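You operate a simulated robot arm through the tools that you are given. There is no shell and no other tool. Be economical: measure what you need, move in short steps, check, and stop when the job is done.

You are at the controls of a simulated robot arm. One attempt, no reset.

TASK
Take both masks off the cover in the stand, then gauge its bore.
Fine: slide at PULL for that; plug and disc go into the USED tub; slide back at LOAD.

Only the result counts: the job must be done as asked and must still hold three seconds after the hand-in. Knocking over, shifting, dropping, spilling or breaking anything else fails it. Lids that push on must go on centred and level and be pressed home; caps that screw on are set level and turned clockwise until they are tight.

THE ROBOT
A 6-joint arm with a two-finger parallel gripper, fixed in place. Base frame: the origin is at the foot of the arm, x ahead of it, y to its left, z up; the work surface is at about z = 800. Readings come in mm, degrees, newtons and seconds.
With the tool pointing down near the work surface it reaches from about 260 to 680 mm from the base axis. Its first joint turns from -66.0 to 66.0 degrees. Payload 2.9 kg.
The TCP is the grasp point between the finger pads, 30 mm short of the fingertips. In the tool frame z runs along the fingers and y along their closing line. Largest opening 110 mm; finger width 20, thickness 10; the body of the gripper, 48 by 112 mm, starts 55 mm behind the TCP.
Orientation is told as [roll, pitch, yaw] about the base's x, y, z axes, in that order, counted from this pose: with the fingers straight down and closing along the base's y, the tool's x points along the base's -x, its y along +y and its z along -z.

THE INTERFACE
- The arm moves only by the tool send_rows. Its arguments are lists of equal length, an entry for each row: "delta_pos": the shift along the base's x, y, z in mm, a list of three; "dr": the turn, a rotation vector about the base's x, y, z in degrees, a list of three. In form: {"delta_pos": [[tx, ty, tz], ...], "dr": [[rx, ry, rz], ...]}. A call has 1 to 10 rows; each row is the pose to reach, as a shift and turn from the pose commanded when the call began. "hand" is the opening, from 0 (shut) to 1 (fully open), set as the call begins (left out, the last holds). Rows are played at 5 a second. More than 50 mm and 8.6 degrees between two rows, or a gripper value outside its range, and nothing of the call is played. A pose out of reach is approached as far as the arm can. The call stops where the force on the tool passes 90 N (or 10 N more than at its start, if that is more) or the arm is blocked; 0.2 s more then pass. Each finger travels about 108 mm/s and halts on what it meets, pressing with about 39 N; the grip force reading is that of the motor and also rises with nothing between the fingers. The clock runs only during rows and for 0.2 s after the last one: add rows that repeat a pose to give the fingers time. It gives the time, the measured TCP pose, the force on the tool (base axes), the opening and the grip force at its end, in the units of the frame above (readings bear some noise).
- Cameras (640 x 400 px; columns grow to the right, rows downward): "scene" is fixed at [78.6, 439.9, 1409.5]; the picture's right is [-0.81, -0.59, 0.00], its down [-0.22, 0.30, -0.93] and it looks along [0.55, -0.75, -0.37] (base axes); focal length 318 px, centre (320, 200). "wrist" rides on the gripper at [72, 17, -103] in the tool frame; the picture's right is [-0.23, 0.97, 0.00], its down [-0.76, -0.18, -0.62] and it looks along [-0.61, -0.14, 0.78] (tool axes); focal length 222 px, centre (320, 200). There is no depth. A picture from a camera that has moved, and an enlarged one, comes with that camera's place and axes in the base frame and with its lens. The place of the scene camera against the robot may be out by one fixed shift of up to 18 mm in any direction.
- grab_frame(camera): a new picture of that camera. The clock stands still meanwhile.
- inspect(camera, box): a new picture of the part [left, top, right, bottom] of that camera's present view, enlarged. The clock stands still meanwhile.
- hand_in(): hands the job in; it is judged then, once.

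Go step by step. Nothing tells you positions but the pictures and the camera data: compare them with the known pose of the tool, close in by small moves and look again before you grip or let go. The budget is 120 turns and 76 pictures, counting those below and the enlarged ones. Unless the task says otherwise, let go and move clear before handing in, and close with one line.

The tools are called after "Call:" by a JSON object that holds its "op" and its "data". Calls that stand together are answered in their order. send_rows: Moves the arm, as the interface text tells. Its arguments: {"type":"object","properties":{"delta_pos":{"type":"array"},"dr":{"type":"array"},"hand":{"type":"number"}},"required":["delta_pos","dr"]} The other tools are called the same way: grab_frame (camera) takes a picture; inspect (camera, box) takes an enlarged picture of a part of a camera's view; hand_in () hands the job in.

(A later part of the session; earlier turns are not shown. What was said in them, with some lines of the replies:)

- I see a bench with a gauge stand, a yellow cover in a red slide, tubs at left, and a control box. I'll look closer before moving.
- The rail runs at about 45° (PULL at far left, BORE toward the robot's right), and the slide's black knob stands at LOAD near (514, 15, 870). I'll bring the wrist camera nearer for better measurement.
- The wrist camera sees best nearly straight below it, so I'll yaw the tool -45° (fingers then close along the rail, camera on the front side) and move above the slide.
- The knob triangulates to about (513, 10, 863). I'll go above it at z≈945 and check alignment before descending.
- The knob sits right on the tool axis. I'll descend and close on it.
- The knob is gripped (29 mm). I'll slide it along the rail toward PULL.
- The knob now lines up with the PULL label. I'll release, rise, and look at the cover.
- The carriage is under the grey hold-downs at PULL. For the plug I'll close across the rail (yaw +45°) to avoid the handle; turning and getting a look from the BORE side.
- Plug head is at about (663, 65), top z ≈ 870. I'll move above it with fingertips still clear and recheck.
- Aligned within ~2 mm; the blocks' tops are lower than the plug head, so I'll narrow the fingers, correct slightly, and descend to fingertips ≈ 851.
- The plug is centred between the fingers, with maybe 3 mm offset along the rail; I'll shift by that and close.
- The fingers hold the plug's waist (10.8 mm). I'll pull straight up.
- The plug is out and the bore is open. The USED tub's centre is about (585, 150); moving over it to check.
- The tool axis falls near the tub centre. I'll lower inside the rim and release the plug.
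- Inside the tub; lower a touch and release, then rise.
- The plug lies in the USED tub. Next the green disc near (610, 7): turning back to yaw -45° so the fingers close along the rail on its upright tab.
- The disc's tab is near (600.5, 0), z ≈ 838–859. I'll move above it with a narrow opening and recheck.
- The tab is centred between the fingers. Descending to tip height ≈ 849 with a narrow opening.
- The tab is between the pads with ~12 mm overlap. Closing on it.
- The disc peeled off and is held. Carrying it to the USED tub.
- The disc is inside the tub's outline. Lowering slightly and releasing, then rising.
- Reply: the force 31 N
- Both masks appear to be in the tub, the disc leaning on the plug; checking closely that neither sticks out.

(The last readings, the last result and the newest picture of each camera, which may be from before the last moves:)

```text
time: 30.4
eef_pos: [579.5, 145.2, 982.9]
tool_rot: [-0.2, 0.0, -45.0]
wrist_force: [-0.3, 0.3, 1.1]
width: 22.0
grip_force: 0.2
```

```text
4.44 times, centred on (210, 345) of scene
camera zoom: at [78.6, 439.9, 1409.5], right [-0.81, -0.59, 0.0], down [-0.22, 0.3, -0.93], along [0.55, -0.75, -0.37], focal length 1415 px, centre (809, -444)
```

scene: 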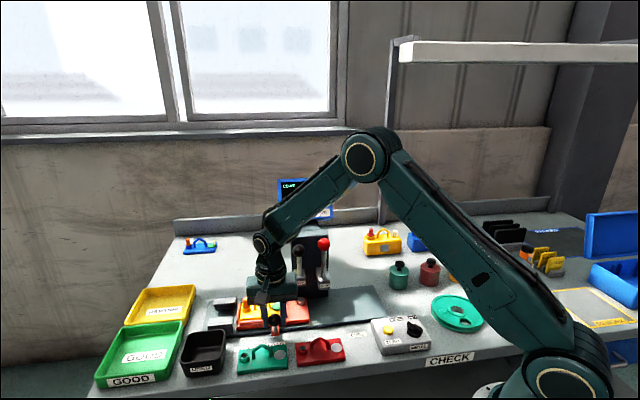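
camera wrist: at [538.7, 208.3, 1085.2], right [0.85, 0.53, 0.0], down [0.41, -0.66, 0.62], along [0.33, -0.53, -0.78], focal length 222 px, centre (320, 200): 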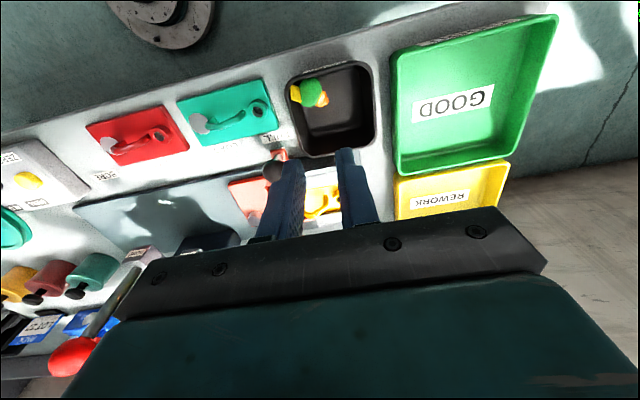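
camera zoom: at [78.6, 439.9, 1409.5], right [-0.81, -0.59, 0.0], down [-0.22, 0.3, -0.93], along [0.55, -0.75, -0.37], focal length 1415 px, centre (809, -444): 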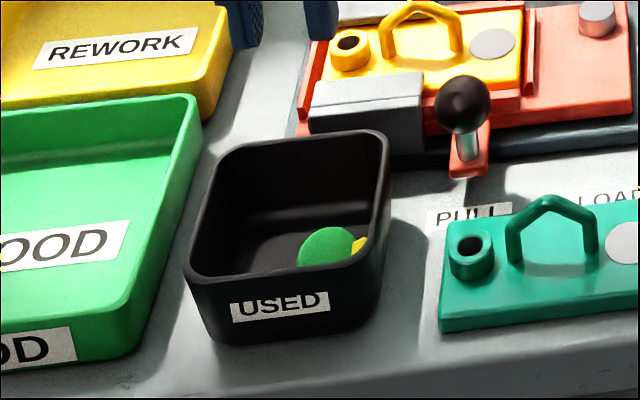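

Both masks are inside the tub. Now back over the slide knob at (565.5, 62).

Call:
{"op": "send_rows", "data": {"delta_pos": [[-4, -28, 0], [-9, -56, 0], [-13.5, -83.5, 0], [-13.5, -83.5, -35]], "dr": [[0, 0, 0], [0, 0, 0], [0, 0, 0], [0, 0, 0]], "hand": 0.5}}

Call:
{"op": "grab_frame", "data": {"camera": "wrist"}}

```text
time: 31.4
eef_pos: [565.6, 61.4, 946.9]
tool_rot: [-0.1, -0.1, -44.9]
wrist_force: [0.1, 0.9, 0.0]
width: 55.0
grip_force: 0.0
```

```text
30 pictures are left
camera wrist: at [525.9, 125.4, 1050.1], right [0.85, 0.53, 0.0], down [0.41, -0.66, 0.62], along [0.33, -0.53, -0.78], focal length 222 px, centre (320, 200)
```

wrist: 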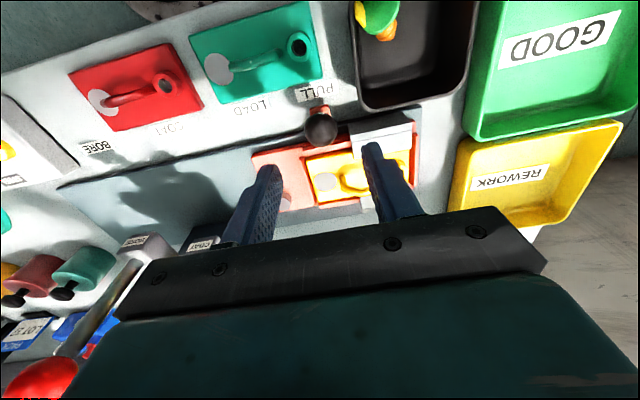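

Aligned. Descend, grip, then slide toward BORE, stopping short for a check.

Call:
{"op": "send_rows", "data": {"delta_pos": [[0, 0, -35], [0, 0, -60], [0, 0, -74]], "dr": [[0, 0, 0], [0, 0, 0], [0, 0, 0]]}}

Call:
{"op": "send_rows", "data": {"delta_pos": [[0, 0, 0], [0, 0, 0], [0, 0, 0]], "dr": [[0, 0, 0], [0, 0, 0], [0, 0, 0]], "hand": 0.0}}

Call:
{"op": "send_rows", "data": {"delta_pos": [[-10, -10, 0], [-20, -20, 0], [-32, -32, 0], [-44, -44, 0], [-56, -56, 0], [-68, -68, 0], [-80, -80, 0], [-92, -92, 0], [-104, -104, 0], [-116, -116, 0]], "dr": [[0, 0, 0], [0, 0, 0], [0, 0, 0], [0, 0, 0], [0, 0, 0], [0, 0, 0], [0, 0, 0], [0, 0, 0], [0, 0, 0], [0, 0, 0]]}}

```text
time: 32.2
eef_pos: [567.8, 63.7, 879.8]
tool_rot: [0.4, -0.4, -44.7]
wrist_force: [-15.7, 2.3, 45.8]
width: 50.5
grip_force: 0.0
```

```text
time: 33.0
eef_pos: [566.6, 61.4, 876.3]
tool_rot: [0.1, -0.2, -45.1]
wrist_force: [-0.2, 3.3, 30.7]
width: 29.2
grip_force: 45.6
```

```text
time: 35.2
eef_pos: [451.1, -55.3, 875.9]
tool_rot: [0.2, -0.1, -45.1]
wrist_force: [1.3, -3.8, 33.5]
width: 29.4
grip_force: 45.4
```

It slid freely (a finger briefly touched the grey hold-down on the way down, so the knob is held a little high; I'll relieve 3 mm upward). Checking the remaining distance to BORE.

Call:
{"op": "send_rows", "data": {"delta_pos": [[-12, -12, 2], [-24, -24, 3.5], [-36, -36, 3.5], [-48, -48, 3.5]], "dr": [[0, 0, 0], [0, 0, 0], [0, 0, 0], [0, 0, 0]]}}

Call:
{"op": "grab_frame", "data": {"camera": "wrist"}}

Call:
{"op": "inspect", "data": {"camera": "scene", "box": [230, 200, 430, 370]}}

```text
time: 36.2
eef_pos: [400.5, -102.8, 876.5]
tool_rot: [-0.1, -0.1, -45.2]
wrist_force: [14.7, -15.0, -32.8]
width: 29.3
grip_force: 44.4
```

```text
29 pictures are left
camera wrist: at [361.2, -39.5, 978.7], right [0.85, 0.53, 0.0], down [0.41, -0.66, 0.62], along [0.33, -0.53, -0.78], focal length 222 px, centre (320, 200)
```

wrist: 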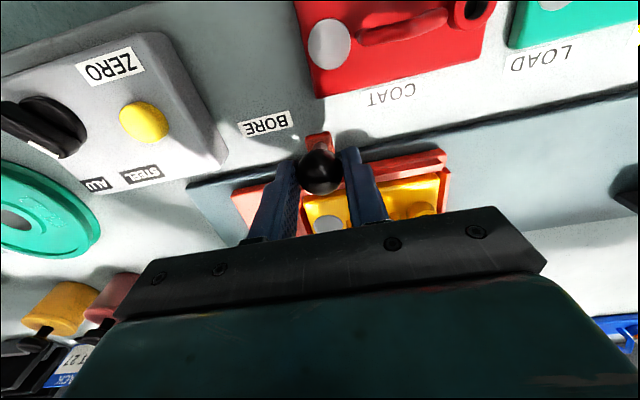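

```text
2.35 times, centred on (330, 285) of scene
camera zoom: at [79.3, 439.5, 1409.6], right [-0.81, -0.59, 0.0], down [-0.22, 0.3, -0.93], along [0.55, -0.75, -0.37], focal length 749 px, centre (296, 0)
```

zoom: 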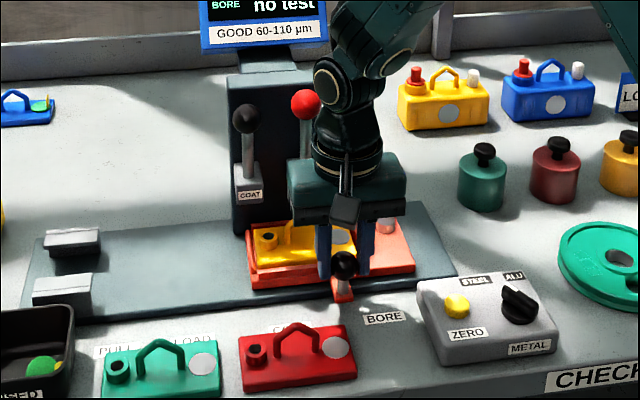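

About 40 mm remain to BORE. I'll trim the small sideways and vertical strain and finish the slide.

Call:
{"op": "send_rows", "data": {"delta_pos": [[-7, -9, -1.8], [-14, -16, -1.8], [-21, -23, -1.8], [-27.5, -29.3, -1.8]], "dr": [[0, 0, 0], [0, 0, 0], [0, 0, 0], [0, 0, 0]]}}

Call:
{"op": "grab_frame", "data": {"camera": "wrist"}}

Call:
{"op": "inspect", "data": {"camera": "scene", "box": [230, 170, 430, 370]}}

```text
time: 37.2
eef_pos: [372.3, -130.9, 877.1]
tool_rot: [-0.1, 0.1, -45.0]
wrist_force: [-1.1, -1.6, 5.8]
width: 29.2
grip_force: 45.5
```

```text
27 pictures are left
camera wrist: at [333.2, -67.6, 978.9], right [0.85, 0.53, 0.0], down [0.41, -0.66, 0.62], along [0.33, -0.53, -0.78], focal length 222 px, centre (320, 200)
```

wrist: 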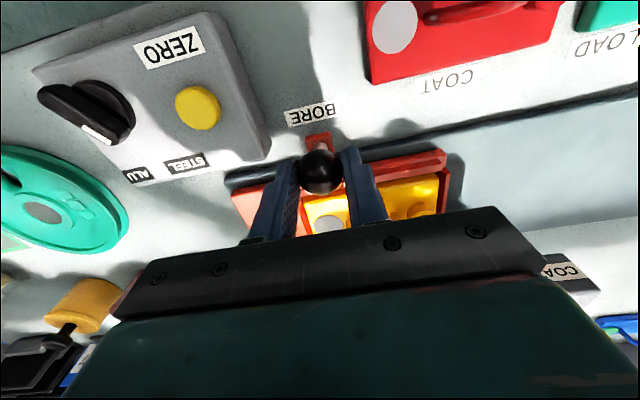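

```text
2.00 times, centred on (330, 270) of scene
camera zoom: at [78.5, 439.9, 1409.5], right [-0.81, -0.59, 0.0], down [-0.22, 0.3, -0.93], along [0.55, -0.75, -0.37], focal length 637 px, centre (300, 60)
```

zoom: 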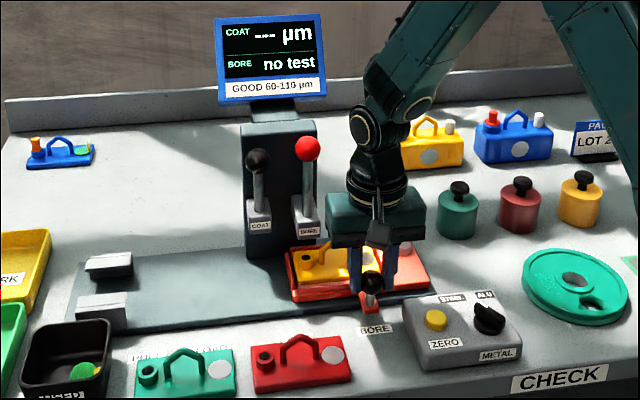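

The slide is at BORE with the open bore under the BORE head. I'll release with a modest opening and rise clear.

Call:
{"op": "send_rows", "data": {"delta_pos": [[0, 0, 0], [0, 0, 0], [0, 0, 40], [0, 0, 80], [-10, 10, 110], [-20, 20, 130]], "dr": [[0, 0, 0], [0, 0, 0], [0, 0, 0], [0, 0, 0], [0, 0, 0], [0, 0, 0]], "hand": 0.38}}

Call:
{"op": "grab_frame", "data": {"camera": "wrist"}}

Call:
{"op": "inspect", "data": {"camera": "scene", "box": [260, 170, 400, 340]}}

```text
time: 38.6
eef_pos: [353.9, -112.1, 1005.9]
tool_rot: [-0.1, 0.1, -45.0]
wrist_force: [-0.5, -0.1, -0.2]
width: 41.8
grip_force: 0.0
```

```text
25 pictures are left
camera wrist: at [314.1, -48.3, 1108.2], right [0.85, 0.53, 0.0], down [0.41, -0.66, 0.62], along [0.33, -0.53, -0.78], focal length 222 px, centre (320, 200)
```

wrist: 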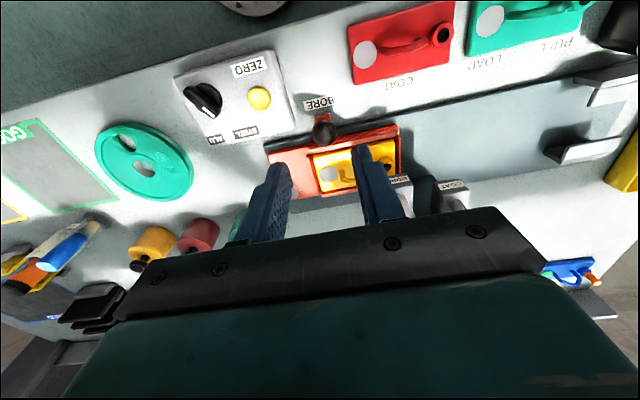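

```text
2.35 times, centred on (330, 255) of scene
camera zoom: at [78.6, 439.9, 1409.5], right [-0.81, -0.59, 0.0], down [-0.22, 0.3, -0.93], along [0.55, -0.75, -0.37], focal length 749 px, centre (296, 71)
```

zoom: 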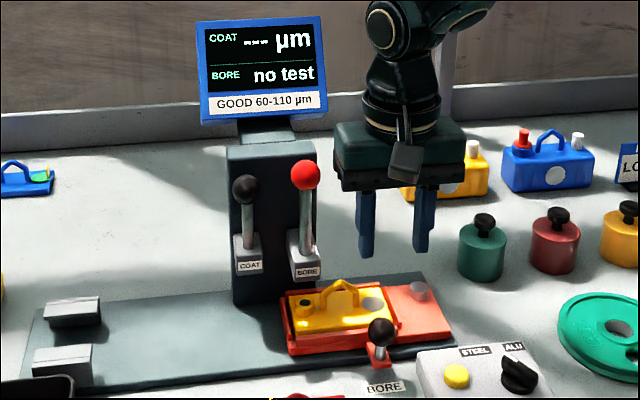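

The red BORE ball triangulates to about (469, -129, 1017). I'll tilt the tool 35° (body leaning away from the stand and display) and take a pre-grip position 100 mm back along the approach.

Call:
{"op": "send_rows", "data": {"delta_pos": [[5, 5, 30], [15, 10, 60], [30, 14, 80], [50, 20, 93], [74, 24, 93], [74, 24, 93]], "dr": [[-4.95, -4.95, 0], [-9.9, -9.9, 0], [-14.85, -14.85, 0], [-19.8, -19.8, 0], [-24.75, -24.75, 0], [-24.75, -24.75, 0]], "hand": 0.5}}

Call:
{"op": "grab_frame", "data": {"camera": "wrist"}}

Call:
{"op": "grab_frame", "data": {"camera": "scene"}}

```text
time: 40.0
eef_pos: [427.8, -86.6, 1098.5]
tool_rot: [0.1, -35.1, -45.0]
wrist_force: [0.6, 0.5, 0.4]
width: 54.9
grip_force: 0.1
```

```text
23 pictures are left
camera wrist: at [355.6, 8.1, 1141.4], right [0.82, 0.56, 0.13], down [0.06, -0.31, 0.95], along [0.57, -0.77, -0.29], focal length 222 px, centre (320, 200)
```

wrist: 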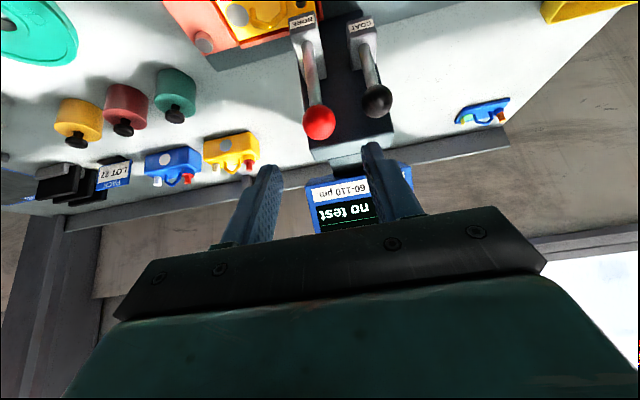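

```text
22 pictures are left
```

scene: 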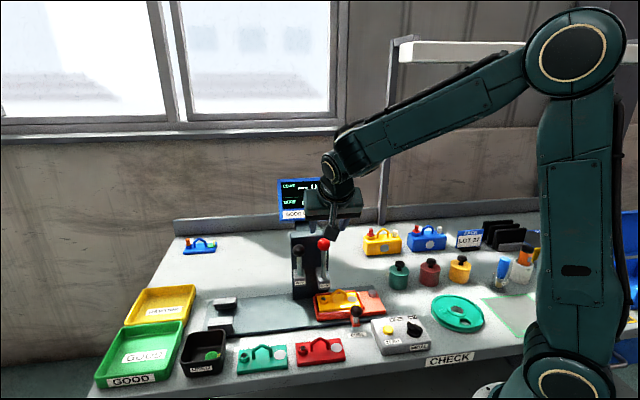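

The red ball is right on the tool axis. Narrowing the fingers (to clear the black ball) and approaching most of the way.

Call:
{"op": "send_rows", "data": {"delta_pos": [[0, 0, 0], [8, -8, -16.4], [16, -16, -32.8], [24, -24, -48]], "dr": [[0, 0, 0], [0, 0, 0], [0, 0, 0], [0, 0, 0]], "hand": 0.38}}

Call:
{"op": "grab_frame", "data": {"camera": "wrist"}}

```text
time: 41.0
eef_pos: [452.3, -112.8, 1051.1]
tool_rot: [-0.1, -34.9, -45.0]
wrist_force: [0.1, 0.0, 0.5]
width: 41.6
grip_force: 0.0
```

```text
21 pictures are left
camera wrist: at [379.3, -15.8, 1092.8], right [0.82, 0.56, 0.13], down [0.06, -0.31, 0.95], along [0.57, -0.77, -0.29], focal length 222 px, centre (320, 200)
```

wrist: 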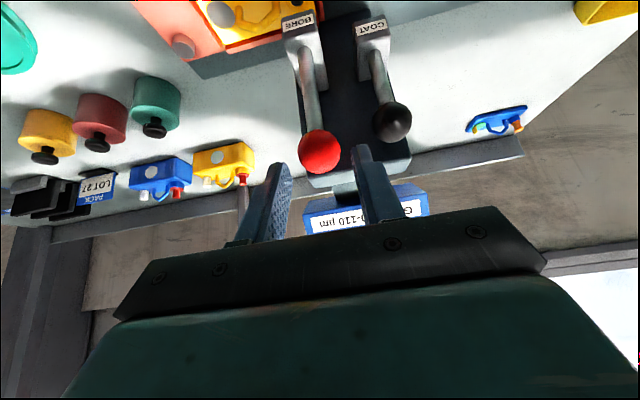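

Still on-axis with clearance to the black ball. Advancing the last 29 mm and closing.

Call:
{"op": "send_rows", "data": {"delta_pos": [[4, -4, -8], [8, -8, -16], [11.7, -11.7, -23.8]], "dr": [[0, 0, 0], [0, 0, 0], [0, 0, 0]]}}

Call:
{"op": "send_rows", "data": {"delta_pos": [[0, 0, 0], [0, 0, 0], [0, 0, 0]], "dr": [[0, 0, 0], [0, 0, 0], [0, 0, 0]], "hand": 0.0}}

Call:
{"op": "grab_frame", "data": {"camera": "wrist"}}

Call:
{"op": "inspect", "data": {"camera": "scene", "box": [260, 170, 390, 330]}}

```text
time: 41.8
eef_pos: [464.3, -123.2, 1026.5]
tool_rot: [0.0, -35.0, -44.9]
wrist_force: [0.0, -0.2, 0.2]
width: 41.5
grip_force: 0.1
```

```text
time: 42.6
eef_pos: [463.1, -123.2, 1028.0]
tool_rot: [-0.2, -34.9, -45.0]
wrist_force: [-4.4, -6.2, -1.2]
width: 30.6
grip_force: 45.0
```

```text
20 pictures are left
camera wrist: at [390.5, -27.5, 1069.4], right [0.82, 0.56, 0.13], down [0.06, -0.31, 0.95], along [0.57, -0.77, -0.29], focal length 222 px, centre (320, 200)
```

wrist: 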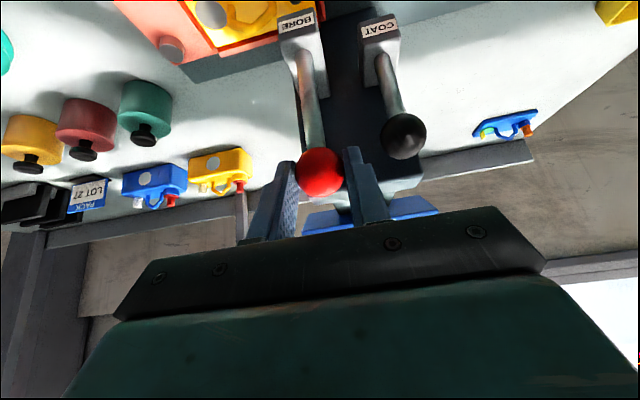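

```text
2.50 times, centred on (325, 250) of scene
camera zoom: at [78.5, 439.7, 1409.5], right [-0.81, -0.59, 0.0], down [-0.22, 0.3, -0.93], along [0.55, -0.75, -0.37], focal length 796 px, centre (308, 75)
```

zoom: 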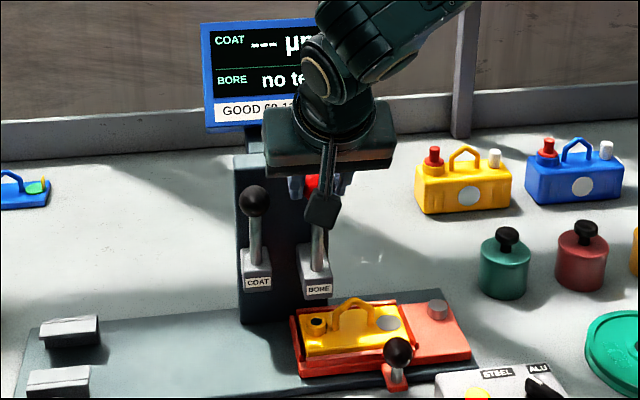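

The ball is held. I'll test a small pull toward the front to learn which way the lever moves.

Call:
{"op": "send_rows", "data": {"delta_pos": [[-2, 2, 0], [-4, 4, -0.3], [-6, 6, -0.6], [-8.5, 8.5, -1]], "dr": [[0, 0, 0], [0, 0, 0], [0, 0, 0], [0, 0, 0]]}}

Call:
{"op": "inspect", "data": {"camera": "wrist", "box": [240, 0, 440, 220]}}

```text
time: 43.6
eef_pos: [455.9, -116.7, 1028.1]
tool_rot: [0.1, -35.6, -45.3]
wrist_force: [20.7, -30.4, 1.0]
width: 30.8
grip_force: 45.1
```

```text
1.82 times, centred on (340, 110) of wrist
camera zoom: at [383.9, -20.6, 1069.4], right [0.82, 0.55, 0.13], down [0.05, -0.31, 0.95], along [0.57, -0.77, -0.28], focal length 404 px, centre (284, 364)
```

zoom: 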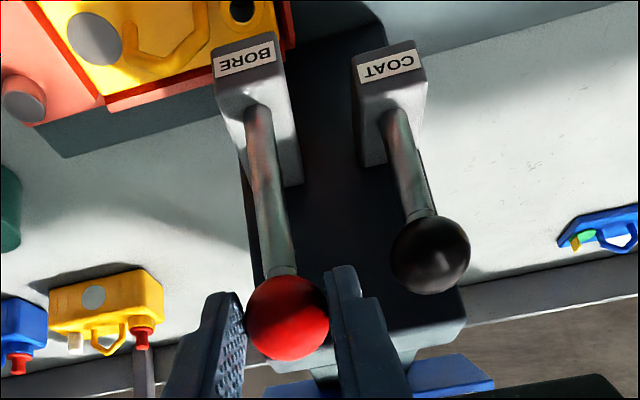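

The lever yields forward against about 37 N. Continuing along its arc (pivot ≈115 mm below the ball) to about 30°.

Call:
{"op": "send_rows", "data": {"delta_pos": [[-4, 4, -0.5], [-8.5, 8.5, -1.5], [-12.5, 12.5, -3], [-16.6, 16.6, -4.6], [-20.6, 20.6, -6.7], [-24.6, 24.6, -8.9], [-28.4, 28.4, -11.6], [-32.2, 32.2, -14.4]], "dr": [[0, 0, 0], [0, 0, 0], [0, 0, 0], [0, 0, 0], [0, 0, 0], [0, 0, 0], [0, 0, 0], [0, 0, 0]]}}

Call:
{"op": "grab_frame", "data": {"camera": "wrist"}}

Call:
{"op": "inspect", "data": {"camera": "scene", "box": [260, 170, 390, 330]}}

```text
time: 45.4
eef_pos: [421.5, -83.2, 1012.1]
tool_rot: [0.0, -34.9, -45.1]
wrist_force: [0.1, 1.1, -0.1]
width: 0.0
grip_force: 37.1
```

```text
17 pictures are left
camera wrist: at [350.1, 13.9, 1054.0], right [0.82, 0.56, 0.13], down [0.06, -0.31, 0.95], along [0.57, -0.77, -0.29], focal length 222 px, centre (320, 200)
```

wrist: 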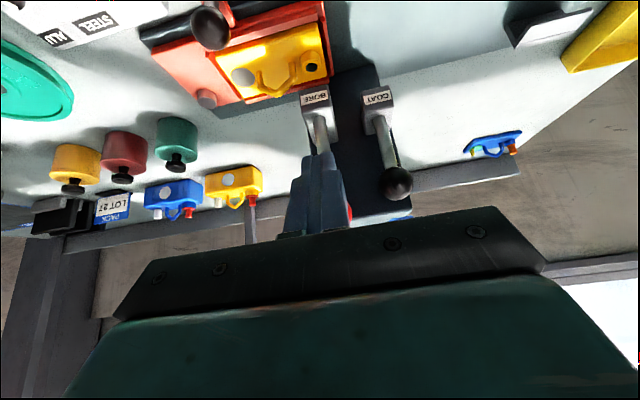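

```text
2.50 times, centred on (325, 250) of scene
camera zoom: at [78.6, 439.9, 1409.5], right [-0.81, -0.59, 0.0], down [-0.22, 0.3, -0.93], along [0.55, -0.75, -0.37], focal length 796 px, centre (308, 75)
```

zoom: 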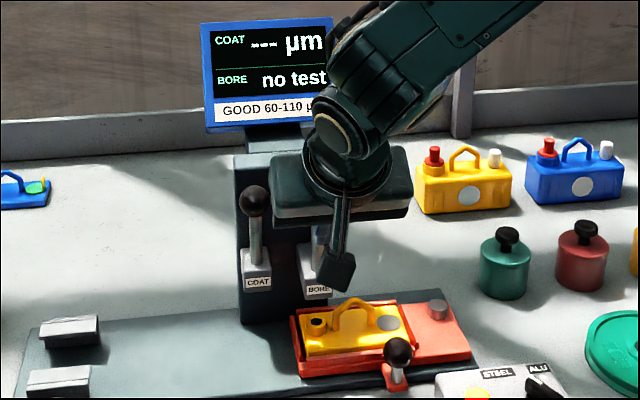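

The spring pulled the ball out of the friction grip and the lever went back. I'll instead close the fingers front-to-back on the ball so one finger hooks behind it: retreat, rotate 90° about the tool axis, and tilt to 45°.

Call:
{"op": "send_rows", "data": {"delta_pos": [[-8, 8, 20], [-10, 10, 45], [-6, 6, 60], [-3, 3, 69], [0, 0, 69], [2, -1, 69]], "dr": [[0, 0, 0], [-3.05, 3.05, 6.14], [-6.1, 6.1, 12.3], [-9.14, 9.14, 18.4], [-12.2, 12.2, 24.6], [-15.2, 15.2, 30.7]], "hand": 0.34}}

Call:
{"op": "send_rows", "data": {"delta_pos": [[0, 0, 0], [0, 0, 0], [0, 0, 0], [0, 0, 0], [0, 0, 0], [0, 0, 0], [0, 0, 0]], "dr": [[-3.05, 3.05, 6.14], [-6.1, 6.1, 12.3], [-9.14, 9.14, 18.4], [-12.2, 12.2, 24.6], [-15.2, 15.2, 30.7], [-18.3, 18.3, 36.9], [-21.3, 21.3, 43]]}}

Call:
{"op": "send_rows", "data": {"delta_pos": [[0, 0, 0], [0, 0, 0]], "dr": [[-3.5, -3.5, 0], [-7.07, -7.07, 0]]}}

Call:
{"op": "grab_frame", "data": {"camera": "wrist"}}

Call:
{"op": "grab_frame", "data": {"camera": "scene"}}

```text
time: 46.8
eef_pos: [424.0, -83.7, 1080.9]
tool_rot: [-23.1, -27.0, -1.7]
wrist_force: [-0.9, -1.0, -0.6]
width: 37.3
grip_force: 0.2
```

```text
time: 48.4
eef_pos: [425.3, -83.2, 1080.4]
tool_rot: [-35.0, 0.0, 45.1]
wrist_force: [0.1, 1.3, 0.6]
width: 37.5
grip_force: 0.0
```

```text
time: 49.0
eef_pos: [424.7, -84.3, 1081.6]
tool_rot: [-45.1, 0.0, 45.0]
wrist_force: [0.2, 1.6, 0.3]
width: 37.5
grip_force: 0.1
```

```text
15 pictures are left
camera wrist: at [312.3, -74.3, 1140.8], right [-0.33, 0.65, -0.69], down [0.31, 0.76, 0.57], along [0.89, -0.03, -0.45], focal length 222 px, centre (320, 200)
```

wrist: 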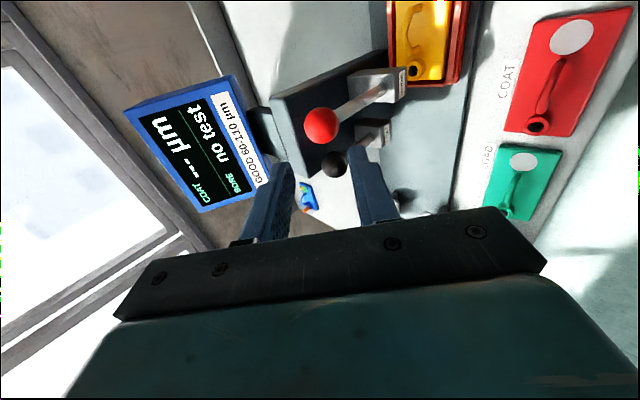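

```text
14 pictures are left
```

scene: 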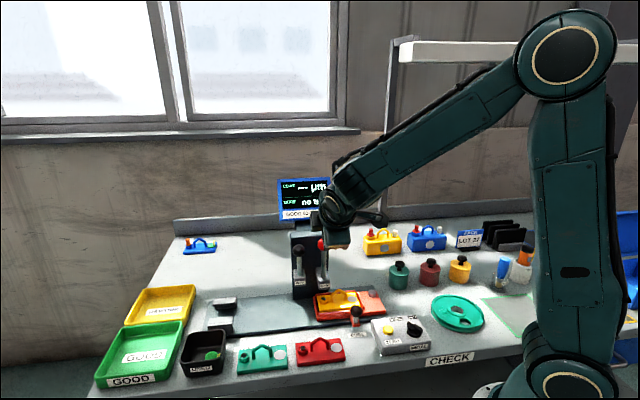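

The lever is back upright and the display still shows "no test". Ball is on-axis; approaching to just short with the fingers front/back, then checking.

Call:
{"op": "send_rows", "data": {"delta_pos": [[8, -8, -11.3], [16, -16, -22.6], [24, -24, -34], [30, -30, -42.4]], "dr": [[0, 0, 0], [0, 0, 0], [0, 0, 0], [0, 0, 0]], "hand": 0.34}}

Call:
{"op": "inspect", "data": {"camera": "wrist", "box": [220, 70, 440, 240]}}

```text
time: 50.0
eef_pos: [455.1, -114.7, 1037.7]
tool_rot: [-45.0, 0.0, 44.9]
wrist_force: [-0.4, -0.2, -0.2]
width: 37.4
grip_force: 0.0
```

```text
2.35 times, centred on (330, 155) of wrist
camera zoom: at [341.9, -105.1, 1098.3], right [-0.33, 0.65, -0.69], down [0.32, 0.76, 0.57], along [0.89, -0.03, -0.45], focal length 523 px, centre (296, 306)
```

zoom: 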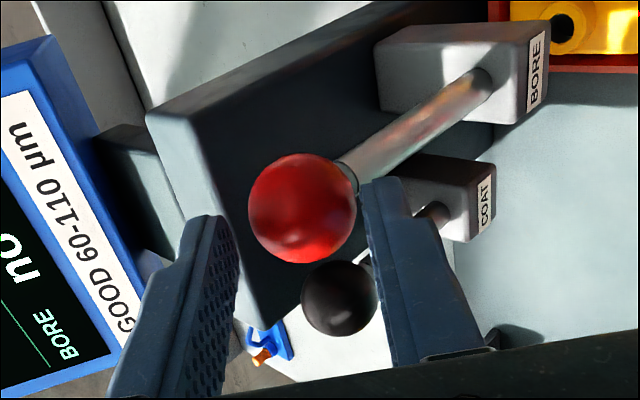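

The ball sits ~36 mm beyond the TCP. Advancing 12 mm more so the tips pass the ball's middle, watching the force.

Call:
{"op": "send_rows", "data": {"delta_pos": [[2, -2, -2.8], [4, -4, -5.6], [6, -6, -8.5]], "dr": [[0, 0, 0], [0, 0, 0], [0, 0, 0]]}}

Call:
{"op": "inspect", "data": {"camera": "wrist", "box": [220, 70, 440, 240]}}

```text
time: 50.8
eef_pos: [461.4, -120.9, 1030.3]
tool_rot: [-45.0, 0.0, 45.0]
wrist_force: [0.1, -0.1, 0.0]
width: 37.4
grip_force: 0.0
```

```text
2.35 times, centred on (330, 155) of wrist
camera zoom: at [348.2, -110.6, 1090.1], right [-0.33, 0.65, -0.69], down [0.32, 0.76, 0.57], along [0.89, -0.03, -0.45], focal length 523 px, centre (296, 306)
```

zoom: 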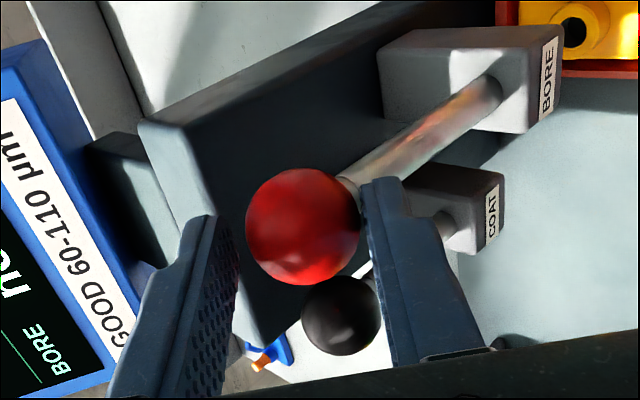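

No contact with the column. A further 4 mm, then close front-to-back on the ball.

Call:
{"op": "send_rows", "data": {"delta_pos": [[1, -1, -1.4], [2, -2, -2.8]], "dr": [[0, 0, 0], [0, 0, 0]]}}

Call:
{"op": "send_rows", "data": {"delta_pos": [[0, 0, 0], [0, 0, 0], [0, 0, 0]], "dr": [[0, 0, 0], [0, 0, 0], [0, 0, 0]], "hand": 0.0}}

```text
time: 51.4
eef_pos: [462.4, -122.5, 1027.6]
tool_rot: [-45.0, -0.1, 45.0]
wrist_force: [-1.4, 1.8, -1.2]
width: 38.2
grip_force: 0.8
```

```text
time: 52.2
eef_pos: [461.0, -120.1, 1025.8]
tool_rot: [-44.7, 0.1, 45.0]
wrist_force: [-12.0, 13.9, -11.3]
width: 31.8
grip_force: 45.4
```

The ball is now trapped between a front and a back finger. Pulling along the arc to about 32°.

Call:
{"op": "send_rows", "data": {"delta_pos": [[-5.5, 5.5, -0.3], [-11, 11, -1.1], [-16.5, 16.5, -2.4], [-21.8, 21.8, -4.3], [-27.1, 27.1, -6.8], [-32.2, 32.2, -9.7], [-37.2, 37.2, -13.1], [-42, 42, -17]], "dr": [[0, 0, 0], [0, 0, 0], [0, 0, 0], [0, 0, 0], [0, 0, 0], [0, 0, 0], [0, 0, 0], [0, 0, 0]]}}

Call:
{"op": "inspect", "data": {"camera": "wrist", "box": [120, 20, 460, 240]}}

```text
time: 54.0
eef_pos: [420.7, -79.5, 1011.3]
tool_rot: [-45.1, -0.1, 45.0]
wrist_force: [-0.2, -0.5, 0.0]
width: 0.2
grip_force: 37.7
```

```text
1.82 times, centred on (290, 130) of wrist
camera zoom: at [307.9, -70.6, 1070.4], right [-0.32, 0.65, -0.69], down [0.31, 0.76, 0.57], along [0.89, -0.03, -0.45], focal length 404 px, centre (374, 327)
```

zoom: 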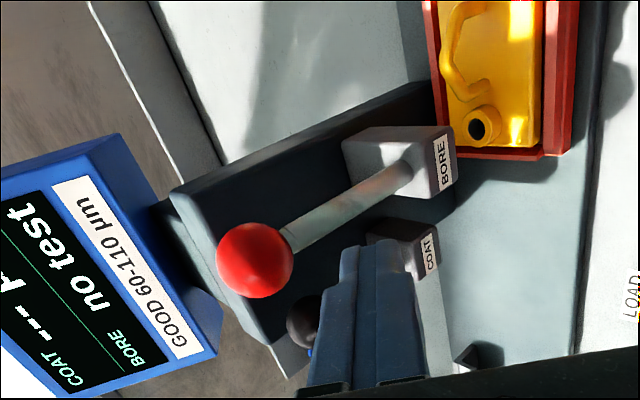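

The ball slipped off the tips: the spring load beats the gripper's squeeze. New plan: use full opening (finger against its mechanical stop) and hook just the back finger, tool vertical, into the ~16 mm gap behind the ball, then pull and tilt along with the lever.

Call:
{"op": "send_rows", "data": {"delta_pos": [[-14, 14, 30], [-16, 16, 60], [-16, 16, 85], [-16, 16, 105], [-14, 14, 110], [-14, 14, 110]], "dr": [[0, 0, 0], [5.66, 5.66, 0], [11.3, 11.3, 0], [17, 17, 0], [22.6, 22.6, 0], [27.7, 27.7, 0]]}}

Call:
{"op": "send_rows", "data": {"delta_pos": [[8, -8, 0], [20, -20, 0], [30, -30, 0], [37.7, -38.8, 0], [37.7, -38.8, -20], [37.7, -38.8, -20], [37.7, -38.8, -20]], "dr": [[4.1, 4.1, 0], [4.1, 4.1, 0], [4.1, 4.1, 0], [4.1, 4.1, 0], [4.1, 4.1, 0], [4.1, 4.1, 0], [4.1, 4.1, 0]], "hand": 1.0}}

Call:
{"op": "grab_frame", "data": {"camera": "wrist"}}

```text
time: 55.4
eef_pos: [406.7, -64.7, 1121.2]
tool_rot: [-5.8, 0.1, 44.9]
wrist_force: [0.5, -0.5, 0.1]
width: 0.0
grip_force: 36.9
```

```text
time: 57.0
eef_pos: [442.9, -103.7, 1099.2]
tool_rot: [-0.2, 0.0, 45.0]
wrist_force: [0.6, -0.8, 0.9]
width: 109.9
grip_force: 0.1
```

```text
10 pictures are left
camera wrist: at [379.8, -143.6, 1202.4], right [-0.53, 0.85, 0.0], down [0.66, 0.41, 0.62], along [0.53, 0.33, -0.78], focal length 222 px, centre (320, 200)
```

wrist: 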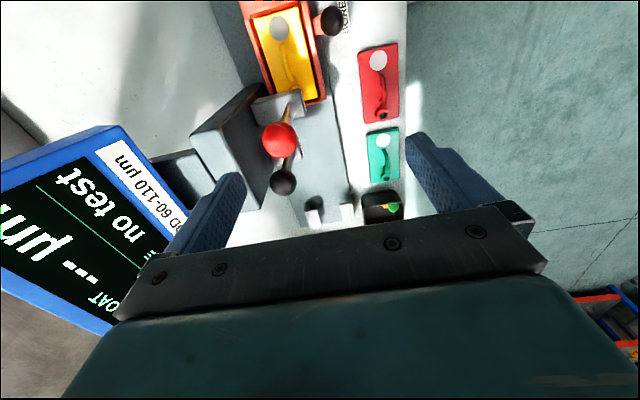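

The ball confirms at p≈425.5 with the gap behind it; the display is well clear. Descending the back finger into the gap, slowly.

Call:
{"op": "send_rows", "data": {"delta_pos": [[0.7, -0.7, -20], [0.7, -0.7, -40], [0.7, -0.7, -48], [0.7, -0.7, -54], [0.7, -0.7, -60], [0.7, -0.7, -66]], "dr": [[0, 0, 0], [0, 0, 0], [0, 0, 0], [0, 0, 0], [0, 0, 0], [0, 0, 0]]}}

Call:
{"op": "grab_frame", "data": {"camera": "wrist"}}

```text
time: 58.4
eef_pos: [444.7, -105.0, 1034.1]
tool_rot: [-0.1, 0.0, 45.0]
wrist_force: [0.3, 0.9, 0.1]
width: 109.9
grip_force: 0.0
```

```text
9 pictures are left
camera wrist: at [380.6, -144.1, 1136.6], right [-0.53, 0.85, 0.0], down [0.66, 0.41, 0.62], along [0.53, 0.33, -0.78], focal length 222 px, centre (320, 200)
```

wrist: 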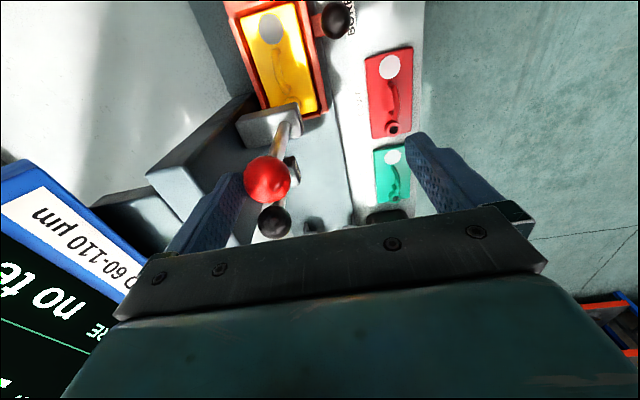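

The finger is behind the ball with no contact elsewhere. Pulling forward while tilting with the lever, to 30°.

Call:
{"op": "send_rows", "data": {"delta_pos": [[-4, 4, -1.2], [-7.9, 7.9, -2.7], [-11.8, 11.8, -4.4], [-15.6, 15.6, -6.3], [-19.3, 19.3, -8.5], [-23, 23, -10.9], [-30.1, 30.1, -16.3], [-36.9, 36.9, -22.7], [-43.3, 43.3, -29.8]], "dr": [[-1.77, -1.77, 0], [-3.54, -3.54, 0], [-5.3, -5.3, 0], [-7.07, -7.07, 0], [-8.84, -8.84, 0], [-10.6, -10.6, 0], [-14.1, -14.1, 0], [-17.7, -17.7, 0], [-21.2, -21.2, 0]]}}

Call:
{"op": "grab_frame", "data": {"camera": "wrist"}}

```text
time: 59.5
eef_pos: [439.2, -97.7, 1034.1]
tool_rot: [-12.8, -0.9, 43.8]
wrist_force: [5.6, -7.5, 1.2]
width: 110.2
grip_force: 0.1
stopped in row 5: the force on the tool passed its limit (the readings are from after the stop); the commanded pose is now the measured one
```

```text
8 pictures are left
camera wrist: at [356.9, -120.7, 1128.7], right [-0.49, 0.84, -0.21], down [0.56, 0.5, 0.66], along [0.66, 0.2, -0.72], focal length 222 px, centre (320, 200)
```

wrist: 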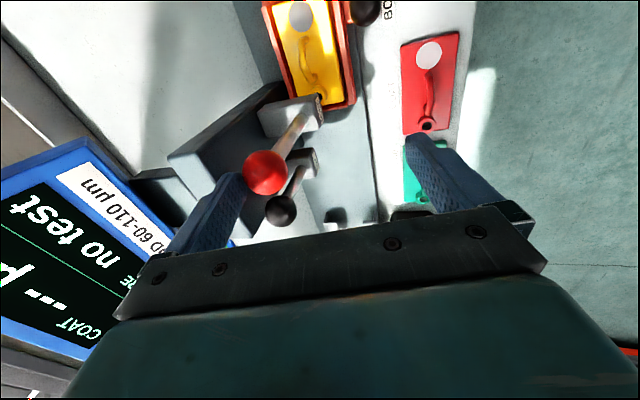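

The pull stopped on force with the ball barely displaced. I'll return the finger upright behind the ball and probe gently straight forward, reading force against displacement.

Call:
{"op": "send_rows", "data": {"delta_pos": [[3, -4, 0], [5.5, -7.3, 0], [5.5, -7.3, 0]], "dr": [[4.5, 4.5, 0], [9.05, 9.05, 0.5], [9.05, 9.05, 1.2]]}}

Call:
{"op": "send_rows", "data": {"delta_pos": [[-0.7, 0.7, 0], [-1.4, 1.4, 0], [-2.1, 2.1, 0], [-2.8, 2.8, 0], [-2.8, 2.8, 0]], "dr": [[0, 0, 0], [0, 0, 0], [0, 0, 0], [0, 0, 0], [0, 0, 0]]}}

Call:
{"op": "send_rows", "data": {"delta_pos": [[-0.7, 0.7, 0], [-1.4, 1.4, 0], [-2.1, 2.1, 0], [-2.8, 2.8, 0], [-2.8, 2.8, 0]], "dr": [[0, 0, 0], [0, 0, 0], [0, 0, 0], [0, 0, 0], [0, 0, 0]]}}

```text
time: 60.3
eef_pos: [443.1, -103.9, 1032.6]
tool_rot: [0.3, -0.8, 45.2]
wrist_force: [0.6, 0.0, -0.3]
width: 110.3
grip_force: 0.1
```

```text
time: 61.5
eef_pos: [442.6, -103.9, 1032.0]
tool_rot: [-0.1, -1.0, 44.8]
wrist_force: [17.3, -19.6, -3.6]
width: 110.1
grip_force: 0.4
```

```text
time: 62.7
eef_pos: [441.4, -102.0, 1034.4]
tool_rot: [-0.6, -1.0, 44.5]
wrist_force: [35.9, -39.7, -17.3]
width: 110.2
grip_force: 0.0
```

Forward is stiff (54 N for ~2 mm), so it is not a forward-pull lever. The stem stands directly above the bore, so it may be a plunger: I'll lift off, close the fingers and press gently down on the ball's top.

Call:
{"op": "send_rows", "data": {"delta_pos": [[4, -4, 0], [4, -4, 0], [4, -4, 30], [4, -4, 60]], "dr": [[0, 0, 0], [0, 0, 0], [0, 0, 0], [0, 0, 0]]}}

Call:
{"op": "send_rows", "data": {"delta_pos": [[9, -9, 0], [18, -18, 0], [27, -27, 0], [27, -27, 0], [27, -27, 0]], "dr": [[0, 0, 0], [0, 0, 0], [0, 0, 0], [0, 0, 0], [0, 0, 0]], "hand": 0.0}}

Call:
{"op": "grab_frame", "data": {"camera": "wrist"}}

```text
time: 63.7
eef_pos: [441.6, -101.4, 1093.2]
tool_rot: [0.2, -0.9, 45.2]
wrist_force: [-0.3, 0.1, -0.1]
width: 109.9
grip_force: 0.0
```

```text
time: 64.9
eef_pos: [467.6, -129.2, 1091.8]
tool_rot: [0.1, -0.8, 44.9]
wrist_force: [0.5, 0.3, 0.6]
width: 0.1
grip_force: 37.5
```

```text
7 pictures are left
camera wrist: at [403.5, -170.2, 1194.5], right [-0.53, 0.85, 0.01], down [0.66, 0.41, 0.63], along [0.53, 0.34, -0.77], focal length 222 px, centre (320, 200)
```

wrist: 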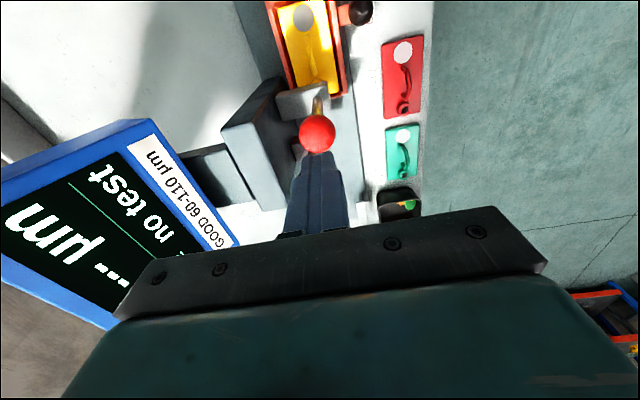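

The fist is centred above the ball. Descending to press lightly and read the response.

Call:
{"op": "send_rows", "data": {"delta_pos": [[1, -1, -20], [1, -1, -32], [1, -1, -36], [1, -1, -40], [1, -1, -40]], "dr": [[0, 0, 0], [0, 0, 0], [0, 0, 0], [0, 0, 0], [0, 0, 0]]}}

```text
time: 66.1
eef_pos: [469.2, -128.8, 1053.3]
tool_rot: [0.1, -0.8, 45.0]
wrist_force: [-0.4, -0.1, 1.8]
width: 0.0
grip_force: 37.6
```

Call:
{"op": "send_rows", "data": {"delta_pos": [[0, 0, -2], [0, 0, -4], [0, 0, -6], [0, 0, -8], [0, 0, -8]], "dr": [[0, 0, 0], [0, 0, 0], [0, 0, 0], [0, 0, 0], [0, 0, 0]]}}

```text
time: 67.3
eef_pos: [470.9, -131.2, 1045.7]
tool_rot: [0.2, -0.8, 45.0]
wrist_force: [-0.3, 0.0, 2.1]
width: 0.0
grip_force: 37.5
```

The tips have gone to z≈1016 with hardly any force (2 N), so the ball is either yielding or lower than I thought. I'll press a little more and look.

Call:
{"op": "send_rows", "data": {"delta_pos": [[0, 0, -2], [0, 0, -4], [0, 0, -6], [0, 0, -8], [0, 0, -8]], "dr": [[0, 0, 0], [0, 0, 0], [0, 0, 0], [0, 0, 0], [0, 0, 0]]}}

Call:
{"op": "grab_frame", "data": {"camera": "wrist"}}

```text
time: 68.5
eef_pos: [469.1, -130.8, 1036.9]
tool_rot: [0.2, -0.8, 45.1]
wrist_force: [0.8, -1.6, 3.9]
width: 0.2
grip_force: 37.9
```

```text
6 pictures are left
camera wrist: at [404.6, -171.1, 1138.6], right [-0.53, 0.85, 0.01], down [0.66, 0.41, 0.63], along [0.53, 0.34, -0.77], focal length 222 px, centre (320, 200)
```

wrist: 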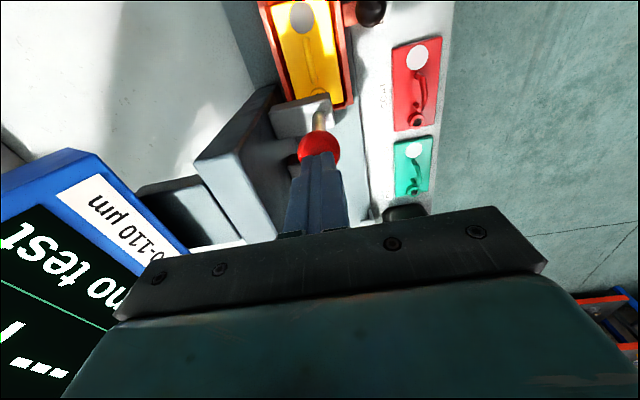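

It is a plunger: the ball is moving down with only a few newtons. Continuing down in small steps (body must stay above the column top, so TCP no lower than ~970).

Call:
{"op": "send_rows", "data": {"delta_pos": [[0, 0, -3], [0, 0, -6], [0, 0, -9], [0, 0, -12], [0, 0, -15], [0, 0, -18], [0, 0, -18]], "dr": [[0, 0, 0], [0, 0, 0], [0, 0, 0], [0, 0, 0], [0, 0, 0], [0, 0, 0], [0, 0, 0]]}}

```text
time: 70.1
eef_pos: [469.4, -130.5, 1019.0]
tool_rot: [0.1, -0.8, 45.0]
wrist_force: [-0.8, -1.3, 3.7]
width: 0.3
grip_force: 37.8
```

Force is still only about 4 N; pressing further.

Call:
{"op": "send_rows", "data": {"delta_pos": [[0, 0, -3], [0, 0, -6], [0, 0, -9], [0, 0, -12], [0, 0, -15], [0, 0, -18], [0, 0, -18]], "dr": [[0, 0, 0], [0, 0, 0], [0, 0, 0], [0, 0, 0], [0, 0, 0], [0, 0, 0], [0, 0, 0]]}}

Call:
{"op": "inspect", "data": {"camera": "scene", "box": [260, 170, 390, 330]}}

```text
time: 71.4
eef_pos: [470.8, -131.9, 1014.2]
tool_rot: [-0.7, -1.2, 45.1]
wrist_force: [-4.6, 1.0, 12.6]
width: 0.3
grip_force: 37.8
stopped in row 6: the force on the tool passed its limit (the readings are from after the stop); the commanded pose is now the measured one
```

```text
2.50 times, centred on (325, 250) of scene
camera zoom: at [78.2, 440.0, 1409.4], right [-0.81, -0.59, 0.0], down [-0.22, 0.3, -0.93], along [0.55, -0.75, -0.37], focal length 796 px, centre (308, 75)
```

zoom: 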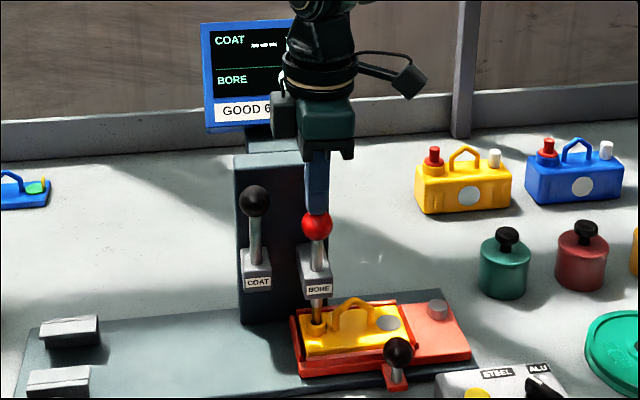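

The probe went down into the bore and bottomed, and the BORE readout changed. I'll lift off and read the display and see whether the plunger returns.

Call:
{"op": "send_rows", "data": {"delta_pos": [[0, 0, 0], [0, 0, 0], [0, 0, 20], [0, 0, 50], [-10, 10, 90], [-30, 30, 110], [-55, 55, 110], [-75, 75, 110]], "dr": [[0, 0, 0], [0, 0, 0], [0, 0, 0], [0, 0, 0], [0, 0, 0], [0, 0, 0], [0, 0, 0], [0, 0, 0]]}}

Call:
{"op": "inspect", "data": {"camera": "scene", "box": [260, 170, 400, 340]}}

```text
time: 73.2
eef_pos: [394.5, -54.5, 1122.3]
tool_rot: [-0.5, -1.1, 45.0]
wrist_force: [0.1, 1.0, -0.3]
width: 0.0
grip_force: 37.8
```

```text
2.35 times, centred on (330, 255) of scene
camera zoom: at [78.6, 439.9, 1409.5], right [-0.81, -0.59, 0.0], down [-0.22, 0.3, -0.93], along [0.55, -0.75, -0.37], focal length 749 px, centre (296, 71)
```

zoom: 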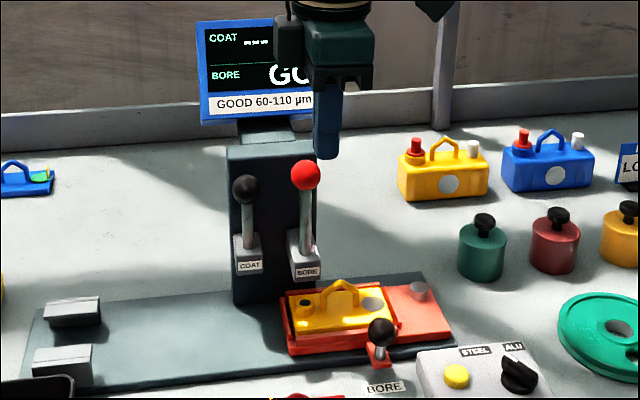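

The bore is gauged: the display reads "GO" and the plunger has sprung back. Now turning back to yaw -45° and moving over the slide knob at (372, -131).

Call:
{"op": "send_rows", "data": {"delta_pos": [[0, 0, 0], [-4, -6, 0], [-8, -12, 0], [-12, -18, 0], [-15, -24, 0], [-18, -30, 0], [-20, -36, 0]], "dr": [[-0.4, 1.1, 0], [-0.4, 1.1, -8], [-0.4, 1.1, -16], [-0.4, 1.1, -24], [-0.4, 1.1, -32], [-0.4, 1.1, -40], [-0.4, 1.1, -48]], "hand": 0.38}}

Call:
{"op": "send_rows", "data": {"delta_pos": [[0, -8, 0], [0, -16, 0], [0, -24, 0], [0, -32, -20], [-2, -40, -60], [-2, -40, -100], [-2, -40, -140], [-2, -40, -165]], "dr": [[0, 0, -8], [0, 0, -16], [0, 0, -24], [0, 0, -32], [0, 0, -40], [0, 0, -42], [0, 0, -42], [0, 0, -42]]}}

Call:
{"op": "grab_frame", "data": {"camera": "wrist"}}

```text
time: 74.8
eef_pos: [375.5, -91.5, 1123.1]
tool_rot: [-0.4, 0.1, -3.1]
wrist_force: [0.0, 0.3, 0.1]
width: 41.6
grip_force: 0.1
```

```text
time: 76.6
eef_pos: [374.3, -130.7, 956.1]
tool_rot: [-0.4, 0.0, -45.1]
wrist_force: [0.0, -0.3, 0.0]
width: 41.5
grip_force: 0.2
```

```text
3 pictures are left
camera wrist: at [334.7, -68.0, 1059.4], right [0.85, 0.53, -0.01], down [0.42, -0.66, 0.62], along [0.33, -0.53, -0.78], focal length 222 px, centre (320, 200)
```

wrist: 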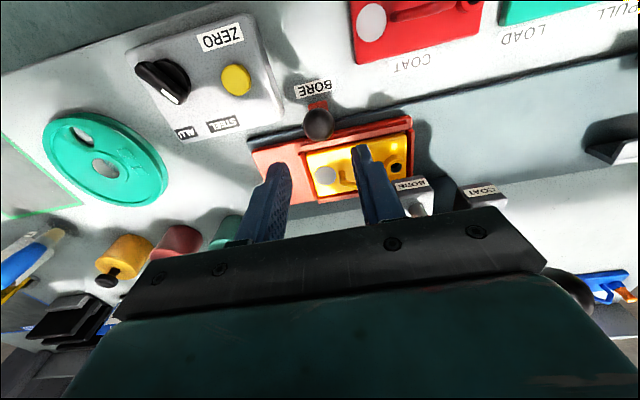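

The knob is below the fingers, about 3 mm toward the camera side; correcting, descending, and gripping.

Call:
{"op": "send_rows", "data": {"delta_pos": [[-2.5, 1.5, -35], [-2.5, 1.5, -65], [-2.5, 1.5, -80]], "dr": [[0, 0, 0], [0, 0, 0], [0, 0, 0]]}}

Call:
{"op": "send_rows", "data": {"delta_pos": [[0, 0, 0], [0, 0, 0], [0, 0, 0]], "dr": [[0, 0, 0], [0, 0, 0], [0, 0, 0]], "hand": 0.0}}

```text
time: 77.4
eef_pos: [371.1, -130.2, 877.5]
tool_rot: [-0.4, 0.1, -45.0]
wrist_force: [0.2, -0.1, 0.0]
width: 41.6
grip_force: 0.1
```

```text
time: 78.2
eef_pos: [371.7, -130.2, 876.9]
tool_rot: [-0.5, 0.0, -45.0]
wrist_force: [0.5, -1.3, -9.3]
width: 29.1
grip_force: 45.1
```

Gripped. Sliding back 200 mm along the rail to LOAD.

Call:
{"op": "send_rows", "data": {"delta_pos": [[8, 8, 0], [16, 16, 0], [24, 24, 0], [32, 32, 0], [40, 40, 0], [48, 48, 0], [56, 56, 0], [64, 64, 0], [72, 72, 0], [80, 80, 0]], "dr": [[0, 0, 0], [0, 0, 0], [0, 0, 0], [0, 0, 0], [0, 0, 0], [0, 0, 0], [0, 0, 0], [0, 0, 0], [0, 0, 0], [0, 0, 0]]}}

Call:
{"op": "send_rows", "data": {"delta_pos": [[8, 8, 0], [16, 16, 0], [24, 24, 0], [32, 32, 0], [40, 40, 0], [48, 48, 0], [55, 55, 0], [61.2, 61.2, 0], [61.2, 61.2, 0]], "dr": [[0, 0, 0], [0, 0, 0], [0, 0, 0], [0, 0, 0], [0, 0, 0], [0, 0, 0], [0, 0, 0], [0, 0, 0], [0, 0, 0]]}}

```text
time: 80.4
eef_pos: [452.3, -51.5, 878.2]
tool_rot: [-0.3, 0.0, -45.1]
wrist_force: [2.6, -3.4, -9.4]
width: 29.3
grip_force: 45.1
```

```text
time: 82.4
eef_pos: [513.7, 10.7, 878.2]
tool_rot: [-0.4, 0.1, -45.0]
wrist_force: [5.7, -4.0, -3.4]
width: 29.2
grip_force: 44.9
```

The slide is back at the exact starting knob position (513.7, 10.7). Releasing, rising clear, and checking.

Call:
{"op": "send_rows", "data": {"delta_pos": [[0, 0, 0], [0, 0, 0], [0, 0, 40], [0, 0, 80], [-20, 20, 120], [-40, 40, 150]], "dr": [[0, 0, 0], [0, 0, 0], [0, 0, 0], [0, 0, 0], [0, 0, 0], [0, 0, 0]], "hand": 0.5}}

Call:
{"op": "inspect", "data": {"camera": "scene", "box": [170, 170, 370, 390]}}

```text
time: 83.8
eef_pos: [471.6, 50.7, 1028.5]
tool_rot: [-0.5, 0.1, -45.0]
wrist_force: [0.8, -0.3, -0.4]
width: 55.1
grip_force: 0.0
```

```text
1.82 times, centred on (270, 280) of scene
camera zoom: at [78.6, 439.9, 1409.5], right [-0.81, -0.59, 0.0], down [-0.22, 0.3, -0.93], along [0.55, -0.75, -0.37], focal length 579 px, centre (411, 54)
```

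zoom: 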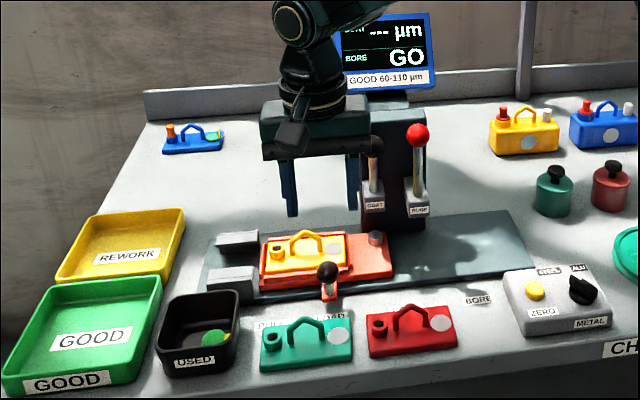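

The display reads BORE GO, the cover is unmasked, both masks are in USED, and the slide is at LOAD with the hand clear. Handing in.

Call:
{"op": "hand_in", "data": {}}

```text
The job is handed in.
```

The job is handed in: plug and disc were taken off at PULL and are in the USED tub, the bore gauged "GO", and the slide is back at LOAD.
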